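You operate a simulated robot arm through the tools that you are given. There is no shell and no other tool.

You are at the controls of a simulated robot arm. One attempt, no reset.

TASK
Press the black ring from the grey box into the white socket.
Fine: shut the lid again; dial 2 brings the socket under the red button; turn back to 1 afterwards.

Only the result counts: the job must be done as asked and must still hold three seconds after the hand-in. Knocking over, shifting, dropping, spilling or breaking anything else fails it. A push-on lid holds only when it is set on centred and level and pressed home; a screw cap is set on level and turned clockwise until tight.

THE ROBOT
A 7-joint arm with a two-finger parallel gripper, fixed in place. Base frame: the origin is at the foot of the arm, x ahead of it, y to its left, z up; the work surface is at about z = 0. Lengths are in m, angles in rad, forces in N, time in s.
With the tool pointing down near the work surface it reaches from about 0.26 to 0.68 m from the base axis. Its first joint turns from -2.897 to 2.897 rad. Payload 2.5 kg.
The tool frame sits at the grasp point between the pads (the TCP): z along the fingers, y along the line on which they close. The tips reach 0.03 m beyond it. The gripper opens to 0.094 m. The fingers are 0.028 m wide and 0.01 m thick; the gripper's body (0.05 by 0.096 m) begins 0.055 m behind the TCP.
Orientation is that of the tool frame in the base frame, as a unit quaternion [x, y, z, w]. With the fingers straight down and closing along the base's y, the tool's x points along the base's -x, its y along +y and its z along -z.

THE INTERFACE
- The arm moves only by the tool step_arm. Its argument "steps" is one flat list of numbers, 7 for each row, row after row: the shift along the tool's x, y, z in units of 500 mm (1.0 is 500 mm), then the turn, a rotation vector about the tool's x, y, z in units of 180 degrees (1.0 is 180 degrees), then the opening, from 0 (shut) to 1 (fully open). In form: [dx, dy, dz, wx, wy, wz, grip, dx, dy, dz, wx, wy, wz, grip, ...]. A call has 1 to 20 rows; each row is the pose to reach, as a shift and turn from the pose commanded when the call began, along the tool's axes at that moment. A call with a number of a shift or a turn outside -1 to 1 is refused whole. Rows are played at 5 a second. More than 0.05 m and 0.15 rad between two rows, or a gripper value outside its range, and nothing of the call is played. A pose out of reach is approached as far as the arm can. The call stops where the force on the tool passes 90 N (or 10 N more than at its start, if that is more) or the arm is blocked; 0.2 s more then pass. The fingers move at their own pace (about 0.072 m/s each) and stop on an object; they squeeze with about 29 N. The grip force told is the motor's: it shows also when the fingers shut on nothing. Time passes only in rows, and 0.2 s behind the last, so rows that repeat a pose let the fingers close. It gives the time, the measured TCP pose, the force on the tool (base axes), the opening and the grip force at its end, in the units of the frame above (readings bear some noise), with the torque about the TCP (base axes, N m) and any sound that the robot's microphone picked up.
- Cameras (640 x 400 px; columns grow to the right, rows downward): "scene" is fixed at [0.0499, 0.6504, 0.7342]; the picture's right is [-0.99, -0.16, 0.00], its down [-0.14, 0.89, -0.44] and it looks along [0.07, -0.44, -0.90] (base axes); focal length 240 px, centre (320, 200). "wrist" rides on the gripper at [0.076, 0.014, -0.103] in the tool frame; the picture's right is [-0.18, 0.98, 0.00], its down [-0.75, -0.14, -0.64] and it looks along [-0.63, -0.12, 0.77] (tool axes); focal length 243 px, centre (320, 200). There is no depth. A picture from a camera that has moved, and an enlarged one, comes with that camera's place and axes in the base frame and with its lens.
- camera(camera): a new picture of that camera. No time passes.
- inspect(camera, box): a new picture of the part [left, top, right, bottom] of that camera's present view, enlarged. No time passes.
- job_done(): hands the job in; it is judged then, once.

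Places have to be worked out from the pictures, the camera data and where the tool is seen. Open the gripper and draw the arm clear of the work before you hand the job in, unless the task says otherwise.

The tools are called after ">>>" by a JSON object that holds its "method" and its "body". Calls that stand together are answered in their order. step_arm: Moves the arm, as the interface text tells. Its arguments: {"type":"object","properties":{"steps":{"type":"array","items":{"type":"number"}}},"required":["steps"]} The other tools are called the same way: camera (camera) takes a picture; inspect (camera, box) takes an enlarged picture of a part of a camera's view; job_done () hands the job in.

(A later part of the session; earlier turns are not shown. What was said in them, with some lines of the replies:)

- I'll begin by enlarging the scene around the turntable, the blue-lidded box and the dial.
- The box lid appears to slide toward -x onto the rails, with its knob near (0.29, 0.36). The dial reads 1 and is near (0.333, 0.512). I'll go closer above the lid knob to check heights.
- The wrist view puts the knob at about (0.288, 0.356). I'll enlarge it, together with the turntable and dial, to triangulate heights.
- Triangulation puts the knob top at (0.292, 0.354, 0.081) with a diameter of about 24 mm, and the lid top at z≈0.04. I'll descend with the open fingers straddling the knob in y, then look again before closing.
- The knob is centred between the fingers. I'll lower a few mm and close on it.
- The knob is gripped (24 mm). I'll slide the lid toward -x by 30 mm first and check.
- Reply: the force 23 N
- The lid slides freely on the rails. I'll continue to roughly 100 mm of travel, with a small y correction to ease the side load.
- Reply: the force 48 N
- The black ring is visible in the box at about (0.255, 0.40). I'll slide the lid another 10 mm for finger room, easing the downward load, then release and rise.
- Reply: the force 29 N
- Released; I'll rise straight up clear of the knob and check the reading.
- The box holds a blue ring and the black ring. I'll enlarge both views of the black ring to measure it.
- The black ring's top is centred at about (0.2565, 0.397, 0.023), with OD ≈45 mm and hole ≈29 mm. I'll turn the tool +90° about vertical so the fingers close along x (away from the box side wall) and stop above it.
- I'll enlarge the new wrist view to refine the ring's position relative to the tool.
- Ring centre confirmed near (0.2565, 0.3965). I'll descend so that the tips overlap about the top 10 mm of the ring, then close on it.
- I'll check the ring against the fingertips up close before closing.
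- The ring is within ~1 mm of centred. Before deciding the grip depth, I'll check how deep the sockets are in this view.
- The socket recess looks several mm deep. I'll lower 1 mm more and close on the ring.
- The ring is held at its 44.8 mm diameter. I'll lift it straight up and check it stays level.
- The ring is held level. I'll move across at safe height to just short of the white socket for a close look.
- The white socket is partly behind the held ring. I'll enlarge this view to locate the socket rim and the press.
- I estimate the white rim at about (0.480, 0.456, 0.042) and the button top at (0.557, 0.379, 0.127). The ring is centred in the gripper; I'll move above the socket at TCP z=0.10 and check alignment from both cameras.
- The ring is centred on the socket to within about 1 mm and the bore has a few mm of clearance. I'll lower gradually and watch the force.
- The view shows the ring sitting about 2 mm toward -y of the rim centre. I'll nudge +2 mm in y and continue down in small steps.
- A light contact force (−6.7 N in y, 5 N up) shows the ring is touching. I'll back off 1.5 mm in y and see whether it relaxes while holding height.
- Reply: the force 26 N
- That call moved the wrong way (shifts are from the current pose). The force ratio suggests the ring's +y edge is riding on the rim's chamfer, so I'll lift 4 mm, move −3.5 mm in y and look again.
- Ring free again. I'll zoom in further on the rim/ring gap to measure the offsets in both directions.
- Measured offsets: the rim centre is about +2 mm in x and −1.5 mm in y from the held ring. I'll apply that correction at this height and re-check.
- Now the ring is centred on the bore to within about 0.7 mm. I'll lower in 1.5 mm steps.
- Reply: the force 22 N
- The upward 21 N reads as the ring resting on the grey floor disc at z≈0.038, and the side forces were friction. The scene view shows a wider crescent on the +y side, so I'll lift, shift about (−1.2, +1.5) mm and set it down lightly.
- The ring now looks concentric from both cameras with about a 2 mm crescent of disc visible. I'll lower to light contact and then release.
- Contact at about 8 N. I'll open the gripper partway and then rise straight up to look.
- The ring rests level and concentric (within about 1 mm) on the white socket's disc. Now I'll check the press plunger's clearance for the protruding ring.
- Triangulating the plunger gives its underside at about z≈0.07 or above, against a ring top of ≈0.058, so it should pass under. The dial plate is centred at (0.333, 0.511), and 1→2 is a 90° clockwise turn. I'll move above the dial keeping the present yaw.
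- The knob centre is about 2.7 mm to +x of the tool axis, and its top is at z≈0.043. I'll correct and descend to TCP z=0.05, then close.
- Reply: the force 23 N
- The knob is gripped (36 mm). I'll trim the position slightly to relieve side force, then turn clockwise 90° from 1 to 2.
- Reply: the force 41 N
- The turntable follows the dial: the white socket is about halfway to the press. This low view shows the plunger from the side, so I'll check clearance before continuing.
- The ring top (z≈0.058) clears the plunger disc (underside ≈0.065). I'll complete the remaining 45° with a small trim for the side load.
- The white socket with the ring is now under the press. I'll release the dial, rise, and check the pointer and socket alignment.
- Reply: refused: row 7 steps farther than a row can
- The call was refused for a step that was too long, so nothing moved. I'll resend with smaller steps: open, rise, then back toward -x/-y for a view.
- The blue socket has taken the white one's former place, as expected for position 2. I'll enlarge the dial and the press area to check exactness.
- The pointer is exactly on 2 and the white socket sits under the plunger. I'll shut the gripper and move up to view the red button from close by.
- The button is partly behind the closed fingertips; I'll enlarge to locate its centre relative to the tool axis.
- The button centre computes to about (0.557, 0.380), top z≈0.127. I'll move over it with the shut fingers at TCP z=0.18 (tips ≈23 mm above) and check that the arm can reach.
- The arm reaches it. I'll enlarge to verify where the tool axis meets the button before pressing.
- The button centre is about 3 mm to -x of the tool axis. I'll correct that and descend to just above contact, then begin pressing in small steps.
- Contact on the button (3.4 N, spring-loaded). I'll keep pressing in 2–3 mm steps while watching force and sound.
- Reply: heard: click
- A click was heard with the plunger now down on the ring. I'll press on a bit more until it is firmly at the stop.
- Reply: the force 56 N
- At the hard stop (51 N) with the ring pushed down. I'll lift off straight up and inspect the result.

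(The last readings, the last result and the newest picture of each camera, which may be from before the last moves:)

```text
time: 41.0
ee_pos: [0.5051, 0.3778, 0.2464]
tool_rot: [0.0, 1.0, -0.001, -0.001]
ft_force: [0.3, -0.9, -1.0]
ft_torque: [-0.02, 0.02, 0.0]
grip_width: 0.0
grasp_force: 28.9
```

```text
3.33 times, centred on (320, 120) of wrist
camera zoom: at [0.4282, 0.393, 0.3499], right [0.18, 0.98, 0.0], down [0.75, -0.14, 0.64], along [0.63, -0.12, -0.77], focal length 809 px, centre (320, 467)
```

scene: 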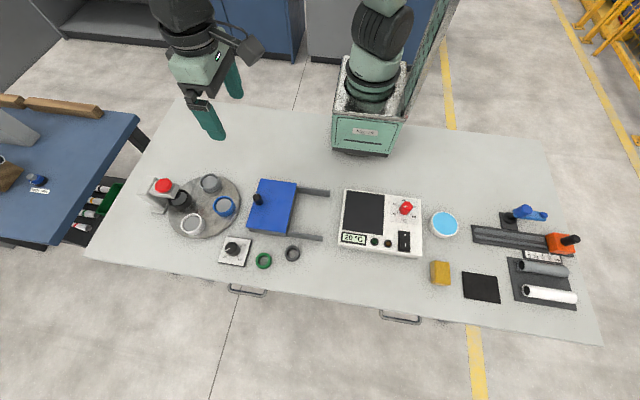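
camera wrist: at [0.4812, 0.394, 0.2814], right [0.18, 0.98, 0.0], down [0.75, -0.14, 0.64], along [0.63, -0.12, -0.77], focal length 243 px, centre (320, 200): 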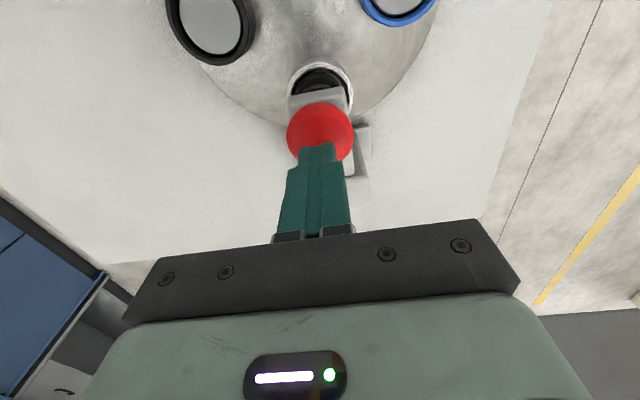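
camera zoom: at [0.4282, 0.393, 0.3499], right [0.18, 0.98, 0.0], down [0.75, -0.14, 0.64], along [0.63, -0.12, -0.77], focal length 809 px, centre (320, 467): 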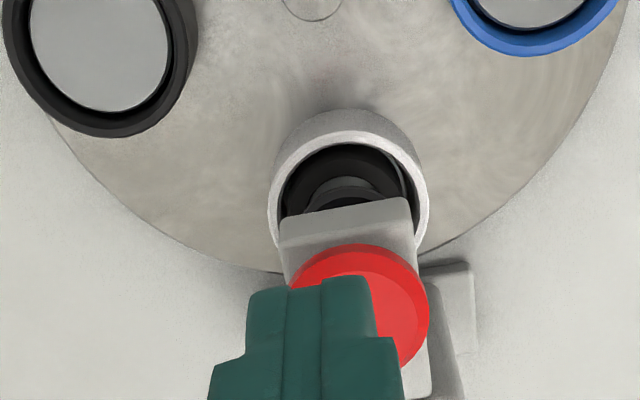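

The button returned and the ring stays pressed in, lower in the socket. Now I'll go back above the dial with the gripper open.

>>> {"method": "step_arm", "body": {"steps": [0.0676, 0.0524, 0.02, 0, 0, 0, 0.3, 0.1352, 0.1048, 0.04, 0, 0, 0, 0.5, 0.2028, 0.1572, 0.06, 0, 0, 0, 0.8, 0.2704, 0.2096, 0.08, 0, 0, 0, 0.8, 0.338, 0.262, 0.1, 0, 0, 0, 0.8, 0.338, 0.262, 0.18, 0, 0, 0, 0.8, 0.338, 0.262, 0.256, 0, 0, 0, 0.8, 0.338, 0.262, 0.256, 0, 0, 0, 0.8]}}

>>> {"method": "inspect", "body": {"camera": "wrist", "box": [240, 60, 400, 160]}}

>>> {"method": "inspect", "body": {"camera": "scene", "box": [130, 150, 340, 290]}}

```text
time: 42.8
ee_pos: [0.3378, 0.5115, 0.1216]
tool_rot: [0.0, 1.0, 0.0, 0.0]
ft_force: [0.4, -0.9, 0.4]
ft_torque: [0.04, -0.03, 0.02]
grip_width: 0.0751
grasp_force: 0.2
```

```text
4.00 times, centred on (320, 110) of wrist
camera zoom: at [0.2603, 0.5261, 0.2246], right [0.18, 0.98, 0.0], down [0.75, -0.14, 0.64], along [0.63, -0.12, -0.77], focal length 970 px, centre (320, 560)
```

zoom: 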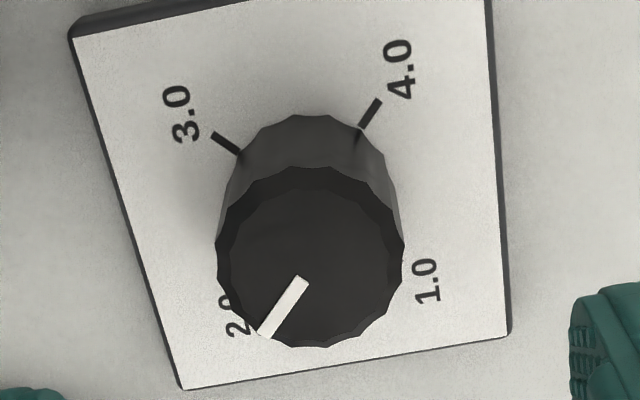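

```text
2.86 times, centred on (235, 220) of scene
camera zoom: at [0.0499, 0.6504, 0.7342], right [-0.99, -0.16, 0.0], down [-0.14, 0.89, -0.44], along [0.07, -0.44, -0.9], focal length 685 px, centre (563, 143)
```

zoom: 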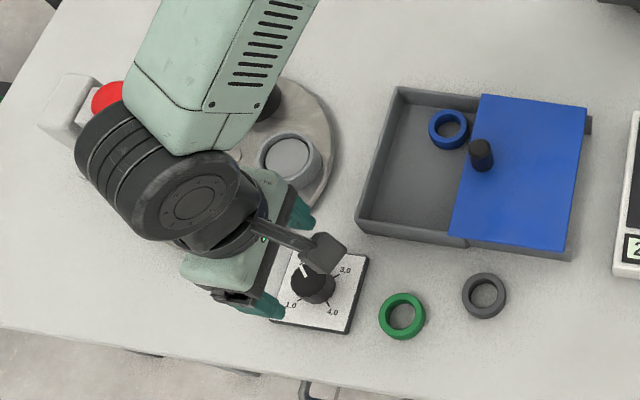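

The knob centre is about (−2.6, −1.8) mm from the tool axis; I'll correct, descend and grip it.

>>> {"method": "step_arm", "body": {"steps": [0.004, -0.003, 0.04, 0, 0, 0, 0.8, 0.004, -0.003, 0.08, 0, 0, 0, 0.8, 0.004, -0.003, 0.12, 0, 0, 0, 0.8, 0.004, -0.003, 0.14, 0, 0, 0, 0.8, 0.004, -0.003, 0.14, 0, 0, 0, 0.5, 0.004, -0.003, 0.14, 0, 0, 0, 0, 0.004, -0.003, 0.14, 0, 0, 0, 0, 0.004, -0.003, 0.14, 0, 0, 0, 0]}}

```text
time: 44.6
ee_pos: [0.3339, 0.509, 0.0503]
tool_rot: [0.0, 1.0, 0.0, -0.001]
ft_force: [5.7, 10.9, -10.2]
ft_torque: [-0.6, 0.06, 0.0]
grip_width: 0.0358
grasp_force: 44.8
```

Gripped. I'll turn it 90° counter-clockwise, back to 1.

>>> {"method": "step_arm", "body": {"steps": [0, 0.0012, 0, 0, 0, -0.0417, 0, 0, 0.0012, 0, 0, 0, -0.0833, 0, 0, 0.0012, 0, 0, 0, -0.125, 0, 0, 0.0012, 0, 0, 0, -0.1667, 0, 0, 0.0012, 0, 0, 0, -0.2083, 0, 0, 0.0012, 0, 0, 0, -0.25, 0, 0, 0.0012, 0, 0, 0, -0.2917, 0, 0, 0.0012, 0, 0, 0, -0.3333, 0, 0, 0.0012, 0, 0, 0, -0.375, 0, 0, 0.0012, 0, 0, 0, -0.4167, 0, 0, 0.0012, 0, 0, 0, -0.4583, 0, 0, 0.0012, 0, 0, 0, -0.5, 0, 0, 0.0012, 0, 0, 0, -0.5, 0]}}

>>> {"method": "camera", "body": {"camera": "wrist"}}

>>> {"method": "inspect", "body": {"camera": "scene", "box": [130, 150, 340, 290]}}

```text
time: 47.4
ee_pos: [0.3356, 0.5085, 0.0503]
tool_rot: [-0.706, 0.708, -0.001, -0.001]
ft_force: [14.6, -24.8, 11.4]
ft_torque: [-0.88, 0.52, -0.28]
grip_width: 0.0359
grasp_force: 45.3
```

```text
taken
camera wrist: at [0.3199, 0.4331, 0.1533], right [-0.98, 0.19, 0.0], down [0.14, 0.76, 0.64], along [0.12, 0.63, -0.77], focal length 243 px, centre (320, 200)
```

wrist: 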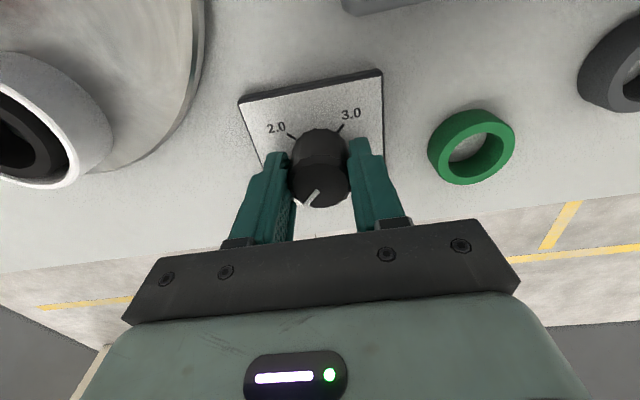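

```text
2.86 times, centred on (235, 220) of scene
camera zoom: at [0.0499, 0.6504, 0.7342], right [-0.99, -0.16, 0.0], down [-0.14, 0.89, -0.44], along [0.07, -0.44, -0.9], focal length 685 px, centre (563, 143)
```

zoom: 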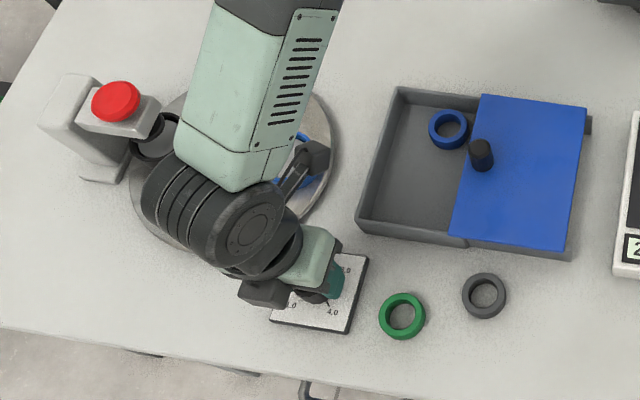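

The table is back at position 1. I'll relieve the side load, release, and rise to check the pointer.

>>> {"method": "step_arm", "body": {"steps": [0.0024, -0.001, 0, 0, 0, 0, 0, 0.0024, -0.001, 0, 0, 0, 0, 0, 0.0024, -0.001, 0, 0, 0, 0, 0.4, 0.0024, -0.001, 0, 0, 0, 0, 0.6, 0.0024, -0.001, 0, 0, 0, 0, 0.7, 0.0024, -0.001, -0.04, 0, 0, 0, 0.7, 0.0024, -0.001, -0.1, 0, 0, 0, 0.7, 0.0024, -0.001, -0.18, 0, 0, 0, 0.7]}}

>>> {"method": "inspect", "body": {"camera": "wrist", "box": [260, 50, 380, 160]}}

>>> {"method": "inspect", "body": {"camera": "scene", "box": [210, 220, 265, 265]}}

>>> {"method": "camera", "body": {"camera": "wrist"}}

```text
time: 49.2
ee_pos: [0.3337, 0.5096, 0.1399]
tool_rot: [-0.707, 0.707, 0.0, 0.0]
ft_force: [-0.7, -0.4, -0.1]
ft_torque: [-0.03, -0.02, 0.0]
grip_width: 0.0658
grasp_force: 0.3
```

```text
3.64 times, centred on (320, 105) of wrist
camera zoom: at [0.3186, 0.4337, 0.2425], right [-0.98, 0.18, 0.0], down [0.14, 0.75, 0.64], along [0.12, 0.63, -0.77], focal length 882 px, centre (320, 546)
```

zoom: 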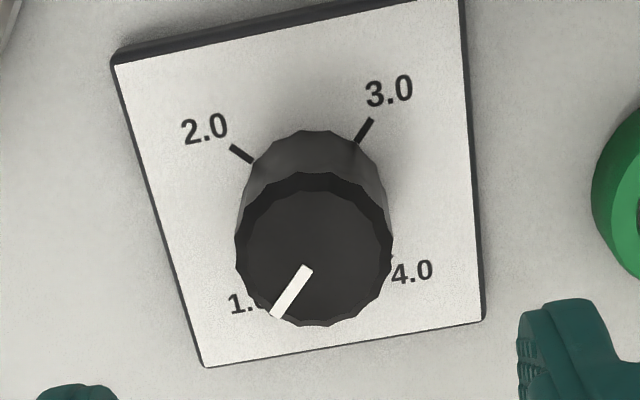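

```text
8.89 times, centred on (238, 242) of scene
camera zoom: at [0.0499, 0.6504, 0.7342], right [-0.99, -0.16, 0.0], down [-0.14, 0.89, -0.44], along [0.07, -0.44, -0.9], focal length 2130 px, centre (1053, -178)
```

zoom: 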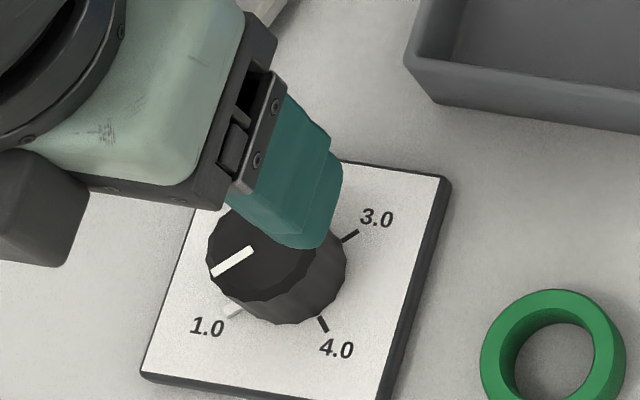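

```text
taken
camera wrist: at [0.3186, 0.4337, 0.2425], right [-0.98, 0.18, 0.0], down [0.14, 0.75, 0.64], along [0.12, 0.63, -0.77], focal length 243 px, centre (320, 200)
```

wrist: 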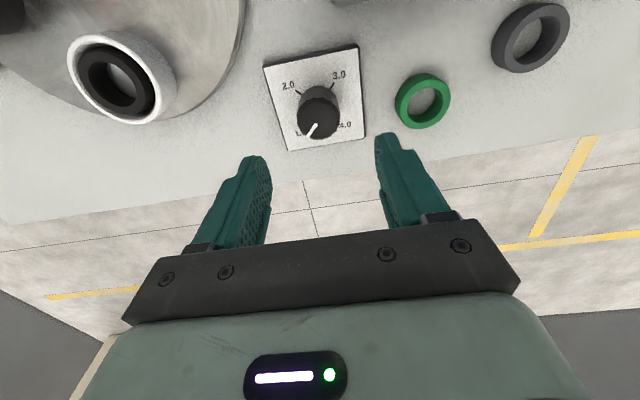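

The pointer is near 1. I'll zoom tighter to verify the exact angle, and inspect the ring in the white socket.

>>> {"method": "inspect", "body": {"camera": "wrist", "box": [295, 95, 345, 145]}}

>>> {"method": "inspect", "body": {"camera": "scene", "box": [215, 232, 250, 260]}}

>>> {"method": "inspect", "body": {"camera": "wrist", "box": [40, 10, 200, 140]}}

```text
8.00 times, centred on (320, 120) of wrist
camera zoom: at [0.3186, 0.4337, 0.2425], right [-0.98, 0.18, 0.0], down [0.14, 0.75, 0.64], along [0.12, 0.63, -0.77], focal length 1941 px, centre (320, 840)
```

zoom: 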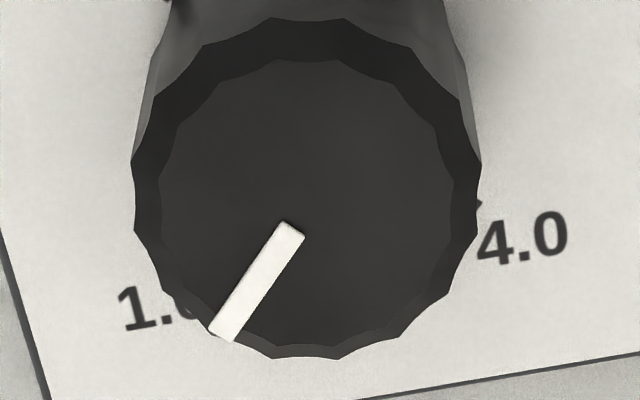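

```text
14.29 times, centred on (232, 246) of scene
camera zoom: at [0.0499, 0.6504, 0.7342], right [-0.99, -0.16, 0.0], down [-0.14, 0.89, -0.44], along [0.07, -0.44, -0.9], focal length 3424 px, centre (1570, -457)
```

zoom: 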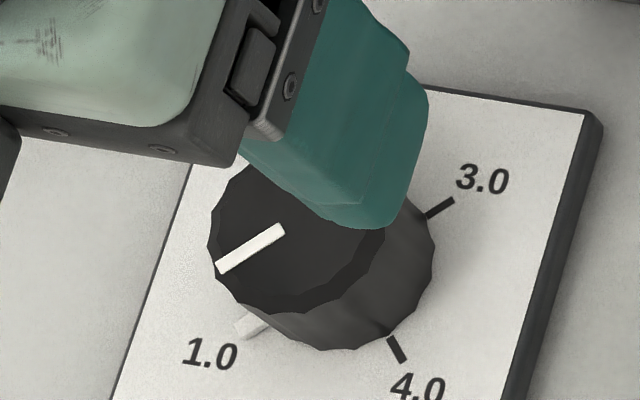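

```text
3.08 times, centred on (120, 75) of wrist
camera zoom: at [0.3186, 0.4337, 0.2425], right [-0.98, 0.18, 0.0], down [0.14, 0.75, 0.64], along [0.12, 0.63, -0.77], focal length 746 px, centre (935, 585)
```

zoom: 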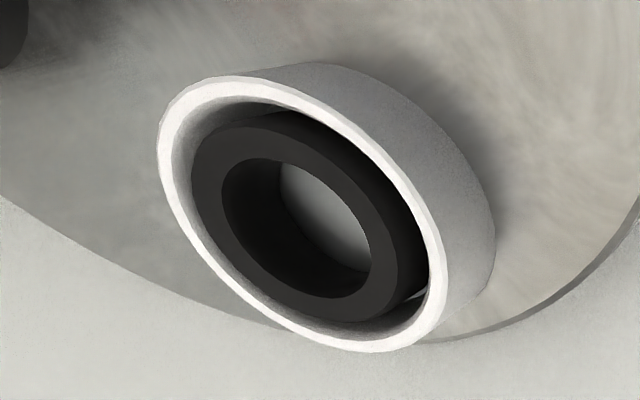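

The dial pointer is on 1 (within ~1°) and the ring sits down in the white socket. Next I'll go above the lid knob near (0.1855, 0.355) to shut the lid.

>>> {"method": "step_arm", "body": {"steps": [0.0616, 0.0592, 0, 0, 0, 0, 0.7, 0.1231, 0.1183, 0, 0, 0, 0, 0.7, 0.1847, 0.1775, 0, 0, 0, 0, 0.7, 0.2462, 0.2366, 0, 0, 0, 0, 0.7, 0.3078, 0.2958, 0, 0, 0, 0, 0.7, 0.3078, 0.2958, 0, 0, 0, 0, 0.7]}}

>>> {"method": "camera", "body": {"camera": "wrist"}}

>>> {"method": "inspect", "body": {"camera": "wrist", "box": [240, 80, 400, 200]}}

>>> {"method": "inspect", "body": {"camera": "scene", "box": [140, 165, 250, 245]}}

>>> {"method": "inspect", "body": {"camera": "scene", "box": [170, 205, 215, 242]}}

```text
time: 50.6
ee_pos: [0.1838, 0.3558, 0.1383]
tool_rot: [-0.707, 0.707, 0.0, 0.0]
ft_force: [0.3, 0.7, 0.3]
ft_torque: [-0.01, -0.03, 0.01]
grip_width: 0.0656
grasp_force: 0.0
```

```text
taken
camera wrist: at [0.17, 0.2792, 0.2405], right [-0.98, 0.19, 0.0], down [0.14, 0.75, 0.64], along [0.12, 0.63, -0.77], focal length 243 px, centre (320, 200)
```

wrist: 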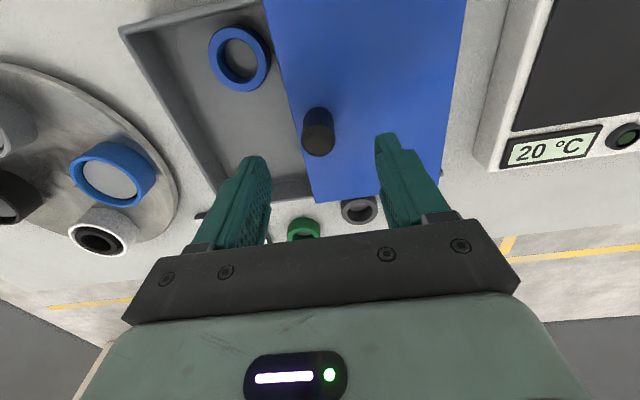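

```text
3.33 times, centred on (320, 140) of wrist
camera zoom: at [0.17, 0.2792, 0.2405], right [-0.98, 0.19, 0.0], down [0.14, 0.75, 0.64], along [0.12, 0.63, -0.77], focal length 809 px, centre (320, 400)
```

zoom: 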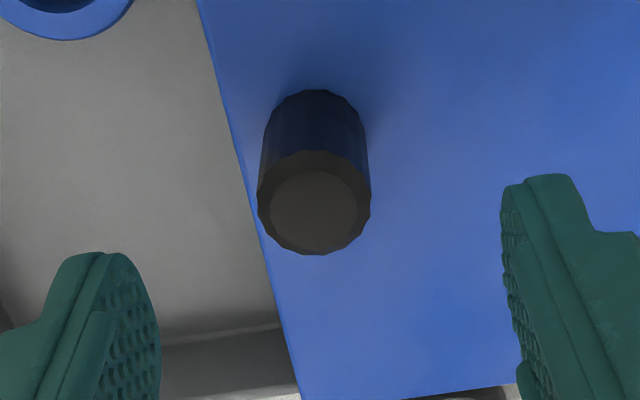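

```text
5.00 times, centred on (195, 205) of scene
camera zoom: at [0.0499, 0.6504, 0.7342], right [-0.99, -0.16, 0.0], down [-0.14, 0.89, -0.44], along [0.07, -0.44, -0.9], focal length 1198 px, centre (945, 175)
```

zoom: 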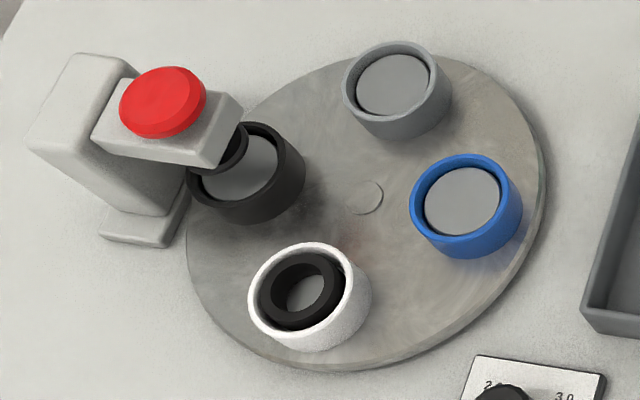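

```text
10.81 times, centred on (192, 224) of scene
camera zoom: at [0.0499, 0.6504, 0.7342], right [-0.99, -0.16, 0.0], down [-0.14, 0.89, -0.44], along [0.07, -0.44, -0.9], focal length 2591 px, centre (1698, -54)
```

zoom: 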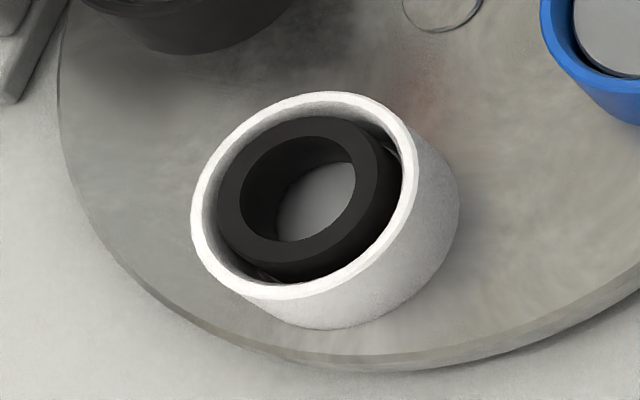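

The ring is now ~12 mm lower than before pressing and concentric, while the button and the other sockets look unchanged. The knob is at (0.186, 0.3556); I'll descend around it and grip along x.

>>> {"method": "step_arm", "body": {"steps": [0, -0.0036, 0.04, 0, 0, 0, 0.7, 0, -0.0036, 0.08, 0, 0, 0, 0.7, 0, -0.0036, 0.12, 0, 0, 0, 0.7, 0, -0.0036, 0.12, 0, 0, 0, 0.5, 0, -0.0036, 0.12, 0, 0, 0, 0, 0, -0.0036, 0.12, 0, 0, 0, 0, 0, -0.0036, 0.12, 0, 0, 0, 0]}}

>>> {"method": "inspect", "body": {"camera": "scene", "box": [215, 160, 345, 250]}}

```text
time: 52.2
ee_pos: [0.1871, 0.3556, 0.0795]
tool_rot: [-0.707, 0.707, 0.001, 0.0]
ft_force: [-0.5, 2.5, -8.5]
ft_torque: [-0.08, -0.78, -0.04]
grip_width: 0.0237
grasp_force: 44.7
```

```text
4.44 times, centred on (280, 205) of scene
camera zoom: at [0.0499, 0.6504, 0.7342], right [-0.99, -0.16, 0.0], down [-0.14, 0.89, -0.44], along [0.07, -0.44, -0.9], focal length 1065 px, centre (498, 178)
```

zoom: 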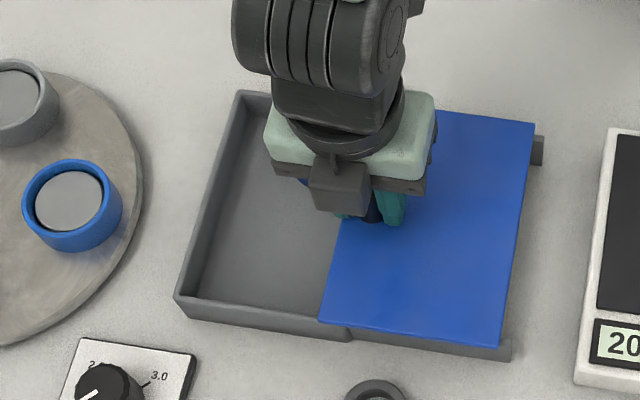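

Knob gripped. I'll slide the lid +x by 95 mm first, watching forces, and then finish the last bit gently.

>>> {"method": "step_arm", "body": {"steps": [0, -0.03, 0, 0, 0, 0, 0, 0, -0.065, 0, 0, 0, 0, 0, 0, -0.1, 0, 0, 0, 0, 0, 0, -0.135, 0, 0, 0, 0, 0, 0, -0.165, 0, 0, 0, 0, 0, 0, -0.19, 0, 0, 0, 0, 0]}}

>>> {"method": "inspect", "body": {"camera": "scene", "box": [215, 160, 345, 250]}}

```text
time: 53.6
ee_pos: [0.2831, 0.3558, 0.0801]
tool_rot: [0.707, -0.707, -0.001, -0.002]
ft_force: [0.1, 21.6, -23.0]
ft_torque: [0.46, 0.72, -0.04]
grip_width: 0.0239
grasp_force: 45.0
```

```text
4.44 times, centred on (280, 205) of scene
camera zoom: at [0.0499, 0.6504, 0.7342], right [-0.99, -0.16, 0.0], down [-0.14, 0.89, -0.44], along [0.07, -0.44, -0.9], focal length 1065 px, centre (498, 178)
```

zoom: 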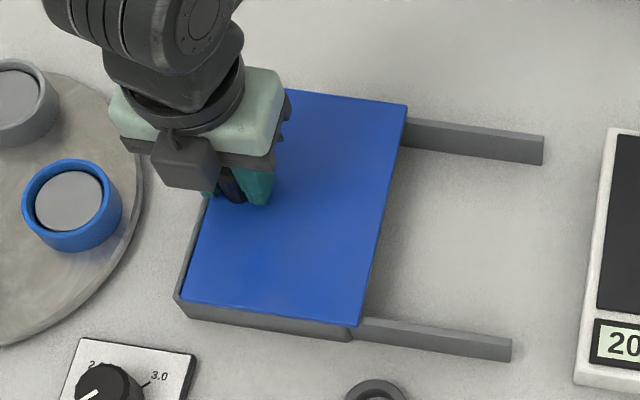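

About 12 mm remains. I'll close it in small steps, trimming y/z load slightly.

>>> {"method": "step_arm", "body": {"steps": [-0.002, -0.008, 0.002, 0, 0, 0, 0, -0.002, -0.014, 0.002, 0, 0, 0, 0, -0.002, -0.02, 0.002, 0, 0, 0, 0]}}

>>> {"method": "inspect", "body": {"camera": "scene", "box": [215, 160, 345, 250]}}

```text
time: 54.4
ee_pos: [0.2912, 0.3531, 0.0801]
tool_rot: [0.707, -0.707, 0.0, 0.001]
ft_force: [-12.3, 3.1, 9.4]
ft_torque: [0.9, -0.9, -0.04]
grip_width: 0.0236
grasp_force: 45.3
```

```text
4.44 times, centred on (280, 205) of scene
camera zoom: at [0.0499, 0.6504, 0.7342], right [-0.99, -0.16, 0.0], down [-0.14, 0.89, -0.44], along [0.07, -0.44, -0.9], focal length 1065 px, centre (498, 178)
```

zoom: 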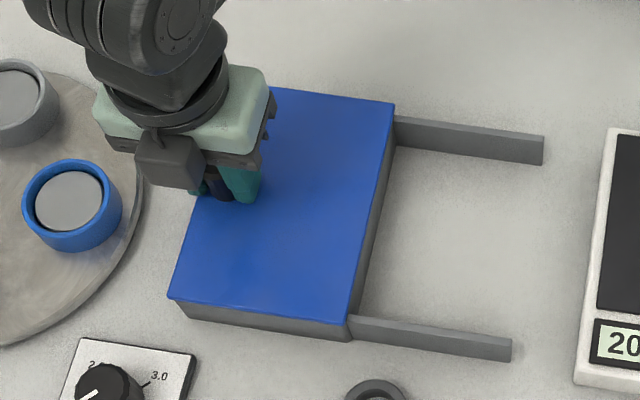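

The lid met its stop (−12 N in x) and its corners match the initial closed picture. I'll release gently, rise straight up, and compare with the initial view.

>>> {"method": "step_arm", "body": {"steps": [0, 0, 0, 0, 0, 0, 0.3, 0, 0, 0, 0, 0, 0, 0.5, 0, 0, 0, 0, 0, 0, 0.7, 0, 0, -0.04, 0, 0, 0, 0.7, 0, 0, -0.12, 0, 0, 0, 0.7, 0, 0, -0.2, 0, 0, 0, 0.7, 0.05, 0, -0.26, 0, 0, 0, 0.7, 0.1, 0, -0.32, 0, 0, 0, 0.7, 0.16, 0, -0.36, 0, 0, 0, 0.7]}}

>>> {"method": "inspect", "body": {"camera": "scene", "box": [235, 170, 315, 240]}}

>>> {"method": "camera", "body": {"camera": "scene"}}

>>> {"method": "camera", "body": {"camera": "wrist"}}

```text
time: 56.4
ee_pos: [0.2926, 0.2782, 0.2584]
tool_rot: [0.707, -0.707, 0.001, 0.0]
ft_force: [-0.2, 0.2, -0.3]
ft_torque: [0.02, 0.01, -0.01]
grip_width: 0.0657
grasp_force: 0.1
```

```text
5.71 times, centred on (275, 205) of scene
camera zoom: at [0.0499, 0.6504, 0.7342], right [-0.99, -0.16, 0.0], down [-0.14, 0.89, -0.44], along [0.07, -0.44, -0.9], focal length 1370 px, centre (577, 171)
```

zoom: 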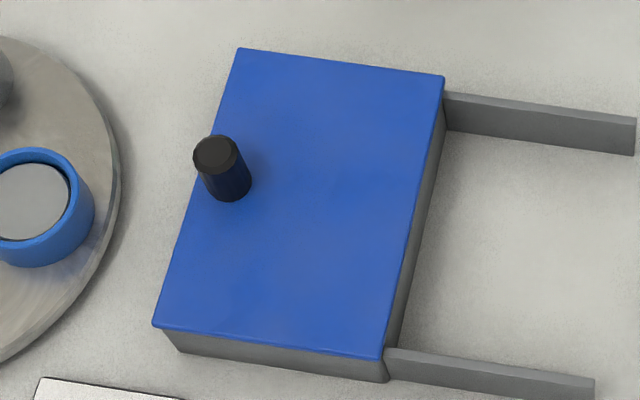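

```text
taken
```

scene: 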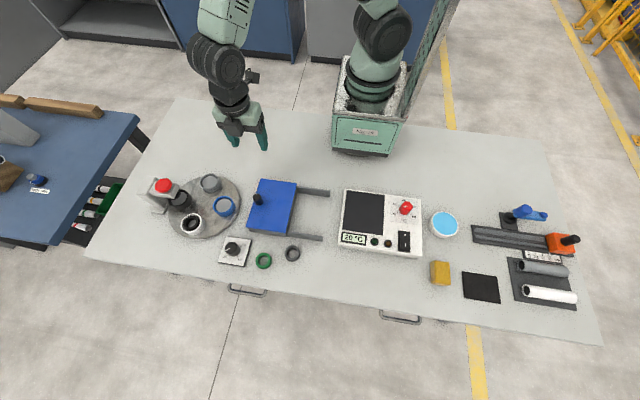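

```text
taken
camera wrist: at [0.278, 0.2028, 0.3607], right [-0.98, 0.18, 0.0], down [0.14, 0.75, 0.64], along [0.12, 0.63, -0.77], focal length 243 px, centre (320, 200)
```

wrist: 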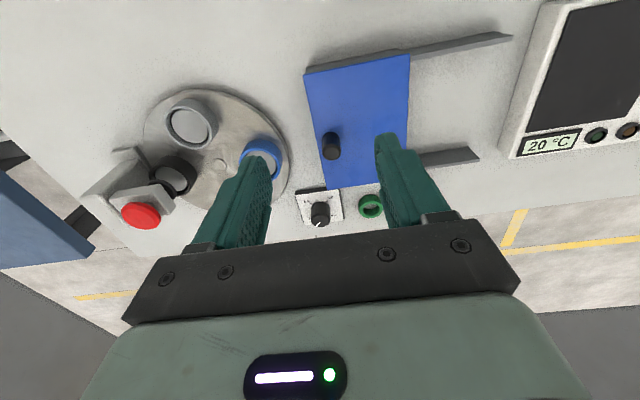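

The lid matches its initial closed position exactly, and nothing else appears to have moved. I'll move over for a clear wrist look at the ring in the white socket to confirm it's level and seated.

>>> {"method": "step_arm", "body": {"steps": [-0.04, -0.07, 0, 0, 0, 0, 0.7, -0.08, -0.14, 0, 0, 0, 0, 0.7, -0.12, -0.21, 0, 0, 0, 0, 0.7, -0.16, -0.28, 0, 0, 0, 0, 0.7, -0.2, -0.35, 0, 0, 0, 0, 0.7]}}

>>> {"method": "camera", "body": {"camera": "wrist"}}

>>> {"method": "inspect", "body": {"camera": "wrist", "box": [260, 70, 360, 170]}}

>>> {"method": "inspect", "body": {"camera": "scene", "box": [170, 205, 215, 242]}}

>>> {"method": "inspect", "body": {"camera": "scene", "box": [200, 220, 320, 290]}}

```text
time: 57.6
ee_pos: [0.4689, 0.3751, 0.2598]
tool_rot: [-0.707, 0.707, 0.0, -0.001]
ft_force: [0.4, -0.3, 0.2]
ft_torque: [0.01, 0.05, -0.04]
grip_width: 0.0659
grasp_force: 0.1
```

```text
taken
camera wrist: at [0.4541, 0.2999, 0.3625], right [-0.98, 0.18, 0.0], down [0.14, 0.75, 0.64], along [0.12, 0.63, -0.77], focal length 243 px, centre (320, 200)
```

wrist: 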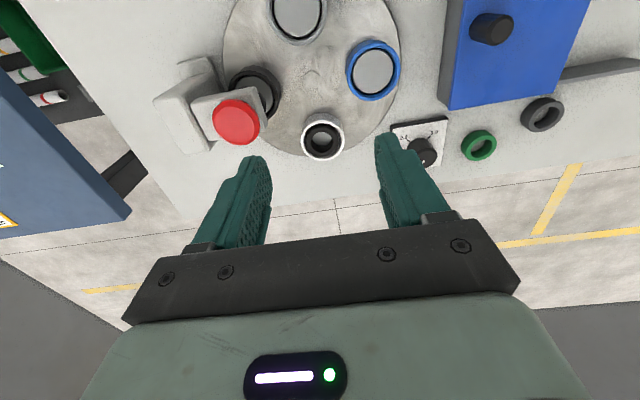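

```text
4.00 times, centred on (310, 120) of wrist
camera zoom: at [0.4541, 0.2999, 0.3625], right [-0.98, 0.18, 0.0], down [0.14, 0.75, 0.64], along [0.12, 0.63, -0.77], focal length 970 px, centre (360, 520)
```

zoom: 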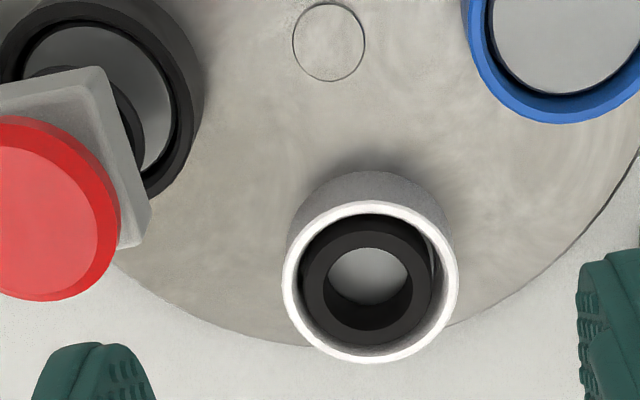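

```text
10.81 times, centred on (192, 224) of scene
camera zoom: at [0.0499, 0.6504, 0.7342], right [-0.99, -0.16, 0.0], down [-0.14, 0.89, -0.44], along [0.07, -0.44, -0.9], focal length 2591 px, centre (1698, -54)
```

zoom: 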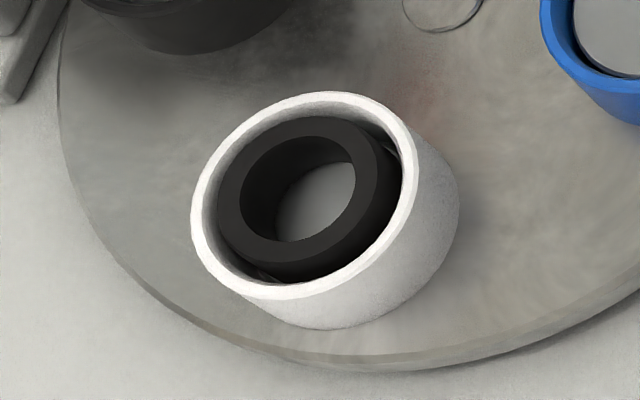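

```text
5.33 times, centred on (260, 255) of scene
camera zoom: at [0.0499, 0.6504, 0.7342], right [-0.99, -0.16, 0.0], down [-0.14, 0.89, -0.44], along [0.07, -0.44, -0.9], focal length 1278 px, centre (640, -93)
```

zoom: 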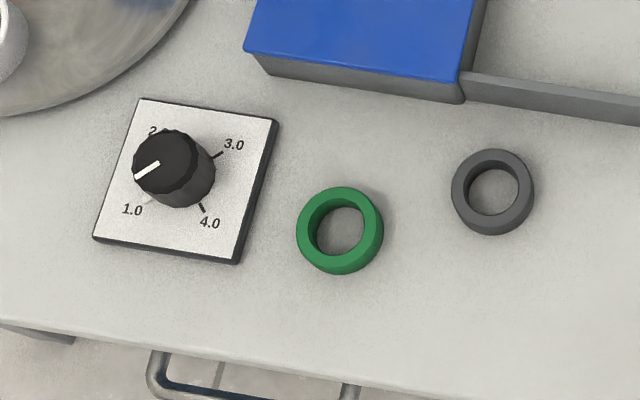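

The ring sits level and centred in the white socket, the dial is on 1, the lid is shut and the other items are where they started. I'll fully open the gripper and draw the arm up and away.

>>> {"method": "step_arm", "body": {"steps": [0.0167, 0.0567, -0.0567, 0, 0, 0, 1, 0.0333, 0.1133, -0.1133, 0, 0, 0, 1, 0.05, 0.17, -0.17, 0, 0, 0, 1, 0.0667, 0.2267, -0.2267, 0, 0, 0, 1, 0.0833, 0.2833, -0.2833, 0, 0, 0, 1, 0.1, 0.34, -0.34, 0, 0, 0, 1, 0.1, 0.34, -0.34, 0, 0, 0, 1]}}

>>> {"method": "camera", "body": {"camera": "scene"}}

>>> {"method": "inspect", "body": {"camera": "scene", "box": [130, 160, 340, 290]}}

```text
time: 59.2
ee_pos: [0.2964, 0.3259, 0.4265]
tool_rot: [-0.707, 0.708, 0.0, 0.0]
ft_force: [0.4, 0.6, 0.5]
ft_torque: [-0.01, 0.0, 0.01]
grip_width: 0.094
grasp_force: 0.0
```

```text
taken
```

scene: 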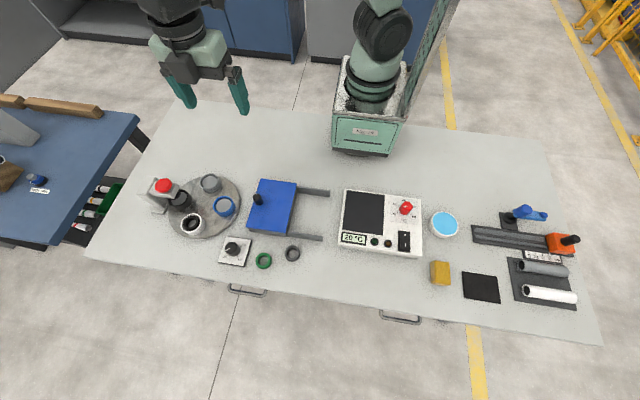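

```text
3.05 times, centred on (235, 225) of scene
camera zoom: at [0.0499, 0.6504, 0.7342], right [-0.99, -0.16, 0.0], down [-0.14, 0.89, -0.44], along [0.07, -0.44, -0.9], focal length 730 px, centre (579, 124)
```

zoom: 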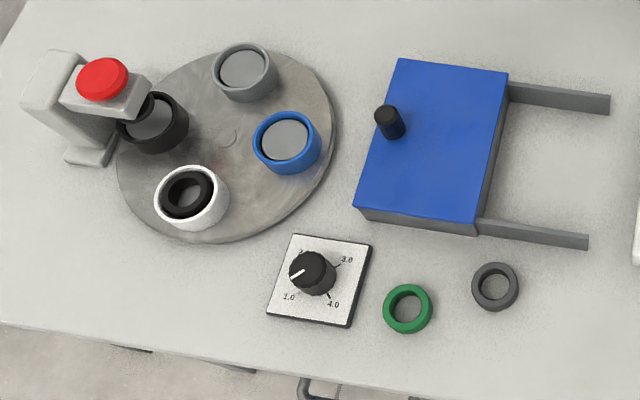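

The black ring is pressed into the white socket, the lid is shut, the dial is back on 1, nothing else has moved, and the arm is clear with the gripper open. I'm handing the job in.

>>> {"method": "job_done", "body": {}}

```text
The job is handed in.
```

The black ring from the grey box is pressed into the white socket, and I've handed the job in. No verdict came back with the hand-in.

- **Ring:** I set it on the white socket's disc and turned the dial to 2. I then pressed the red button until it clicked and met a hard stop. The ring went down about 12 mm, sits level and centred, and had not moved when I last looked about 20 seconds later. Its top is about 4 mm above the rim, as near as I could measure from the pictures.
- **Dial:** it is back on 1, within about a degree. The turntable matches its starting position.
- **Lid:** it is shut against its stop and matches the picture taken at the start.
- **Everything else:** the final pictures show the other sockets, the loose rings and the rest of the bench where they began. I left the blue ring inside the box; it is hidden now that the lid is shut. The arm is drawn clear with the gripper open.
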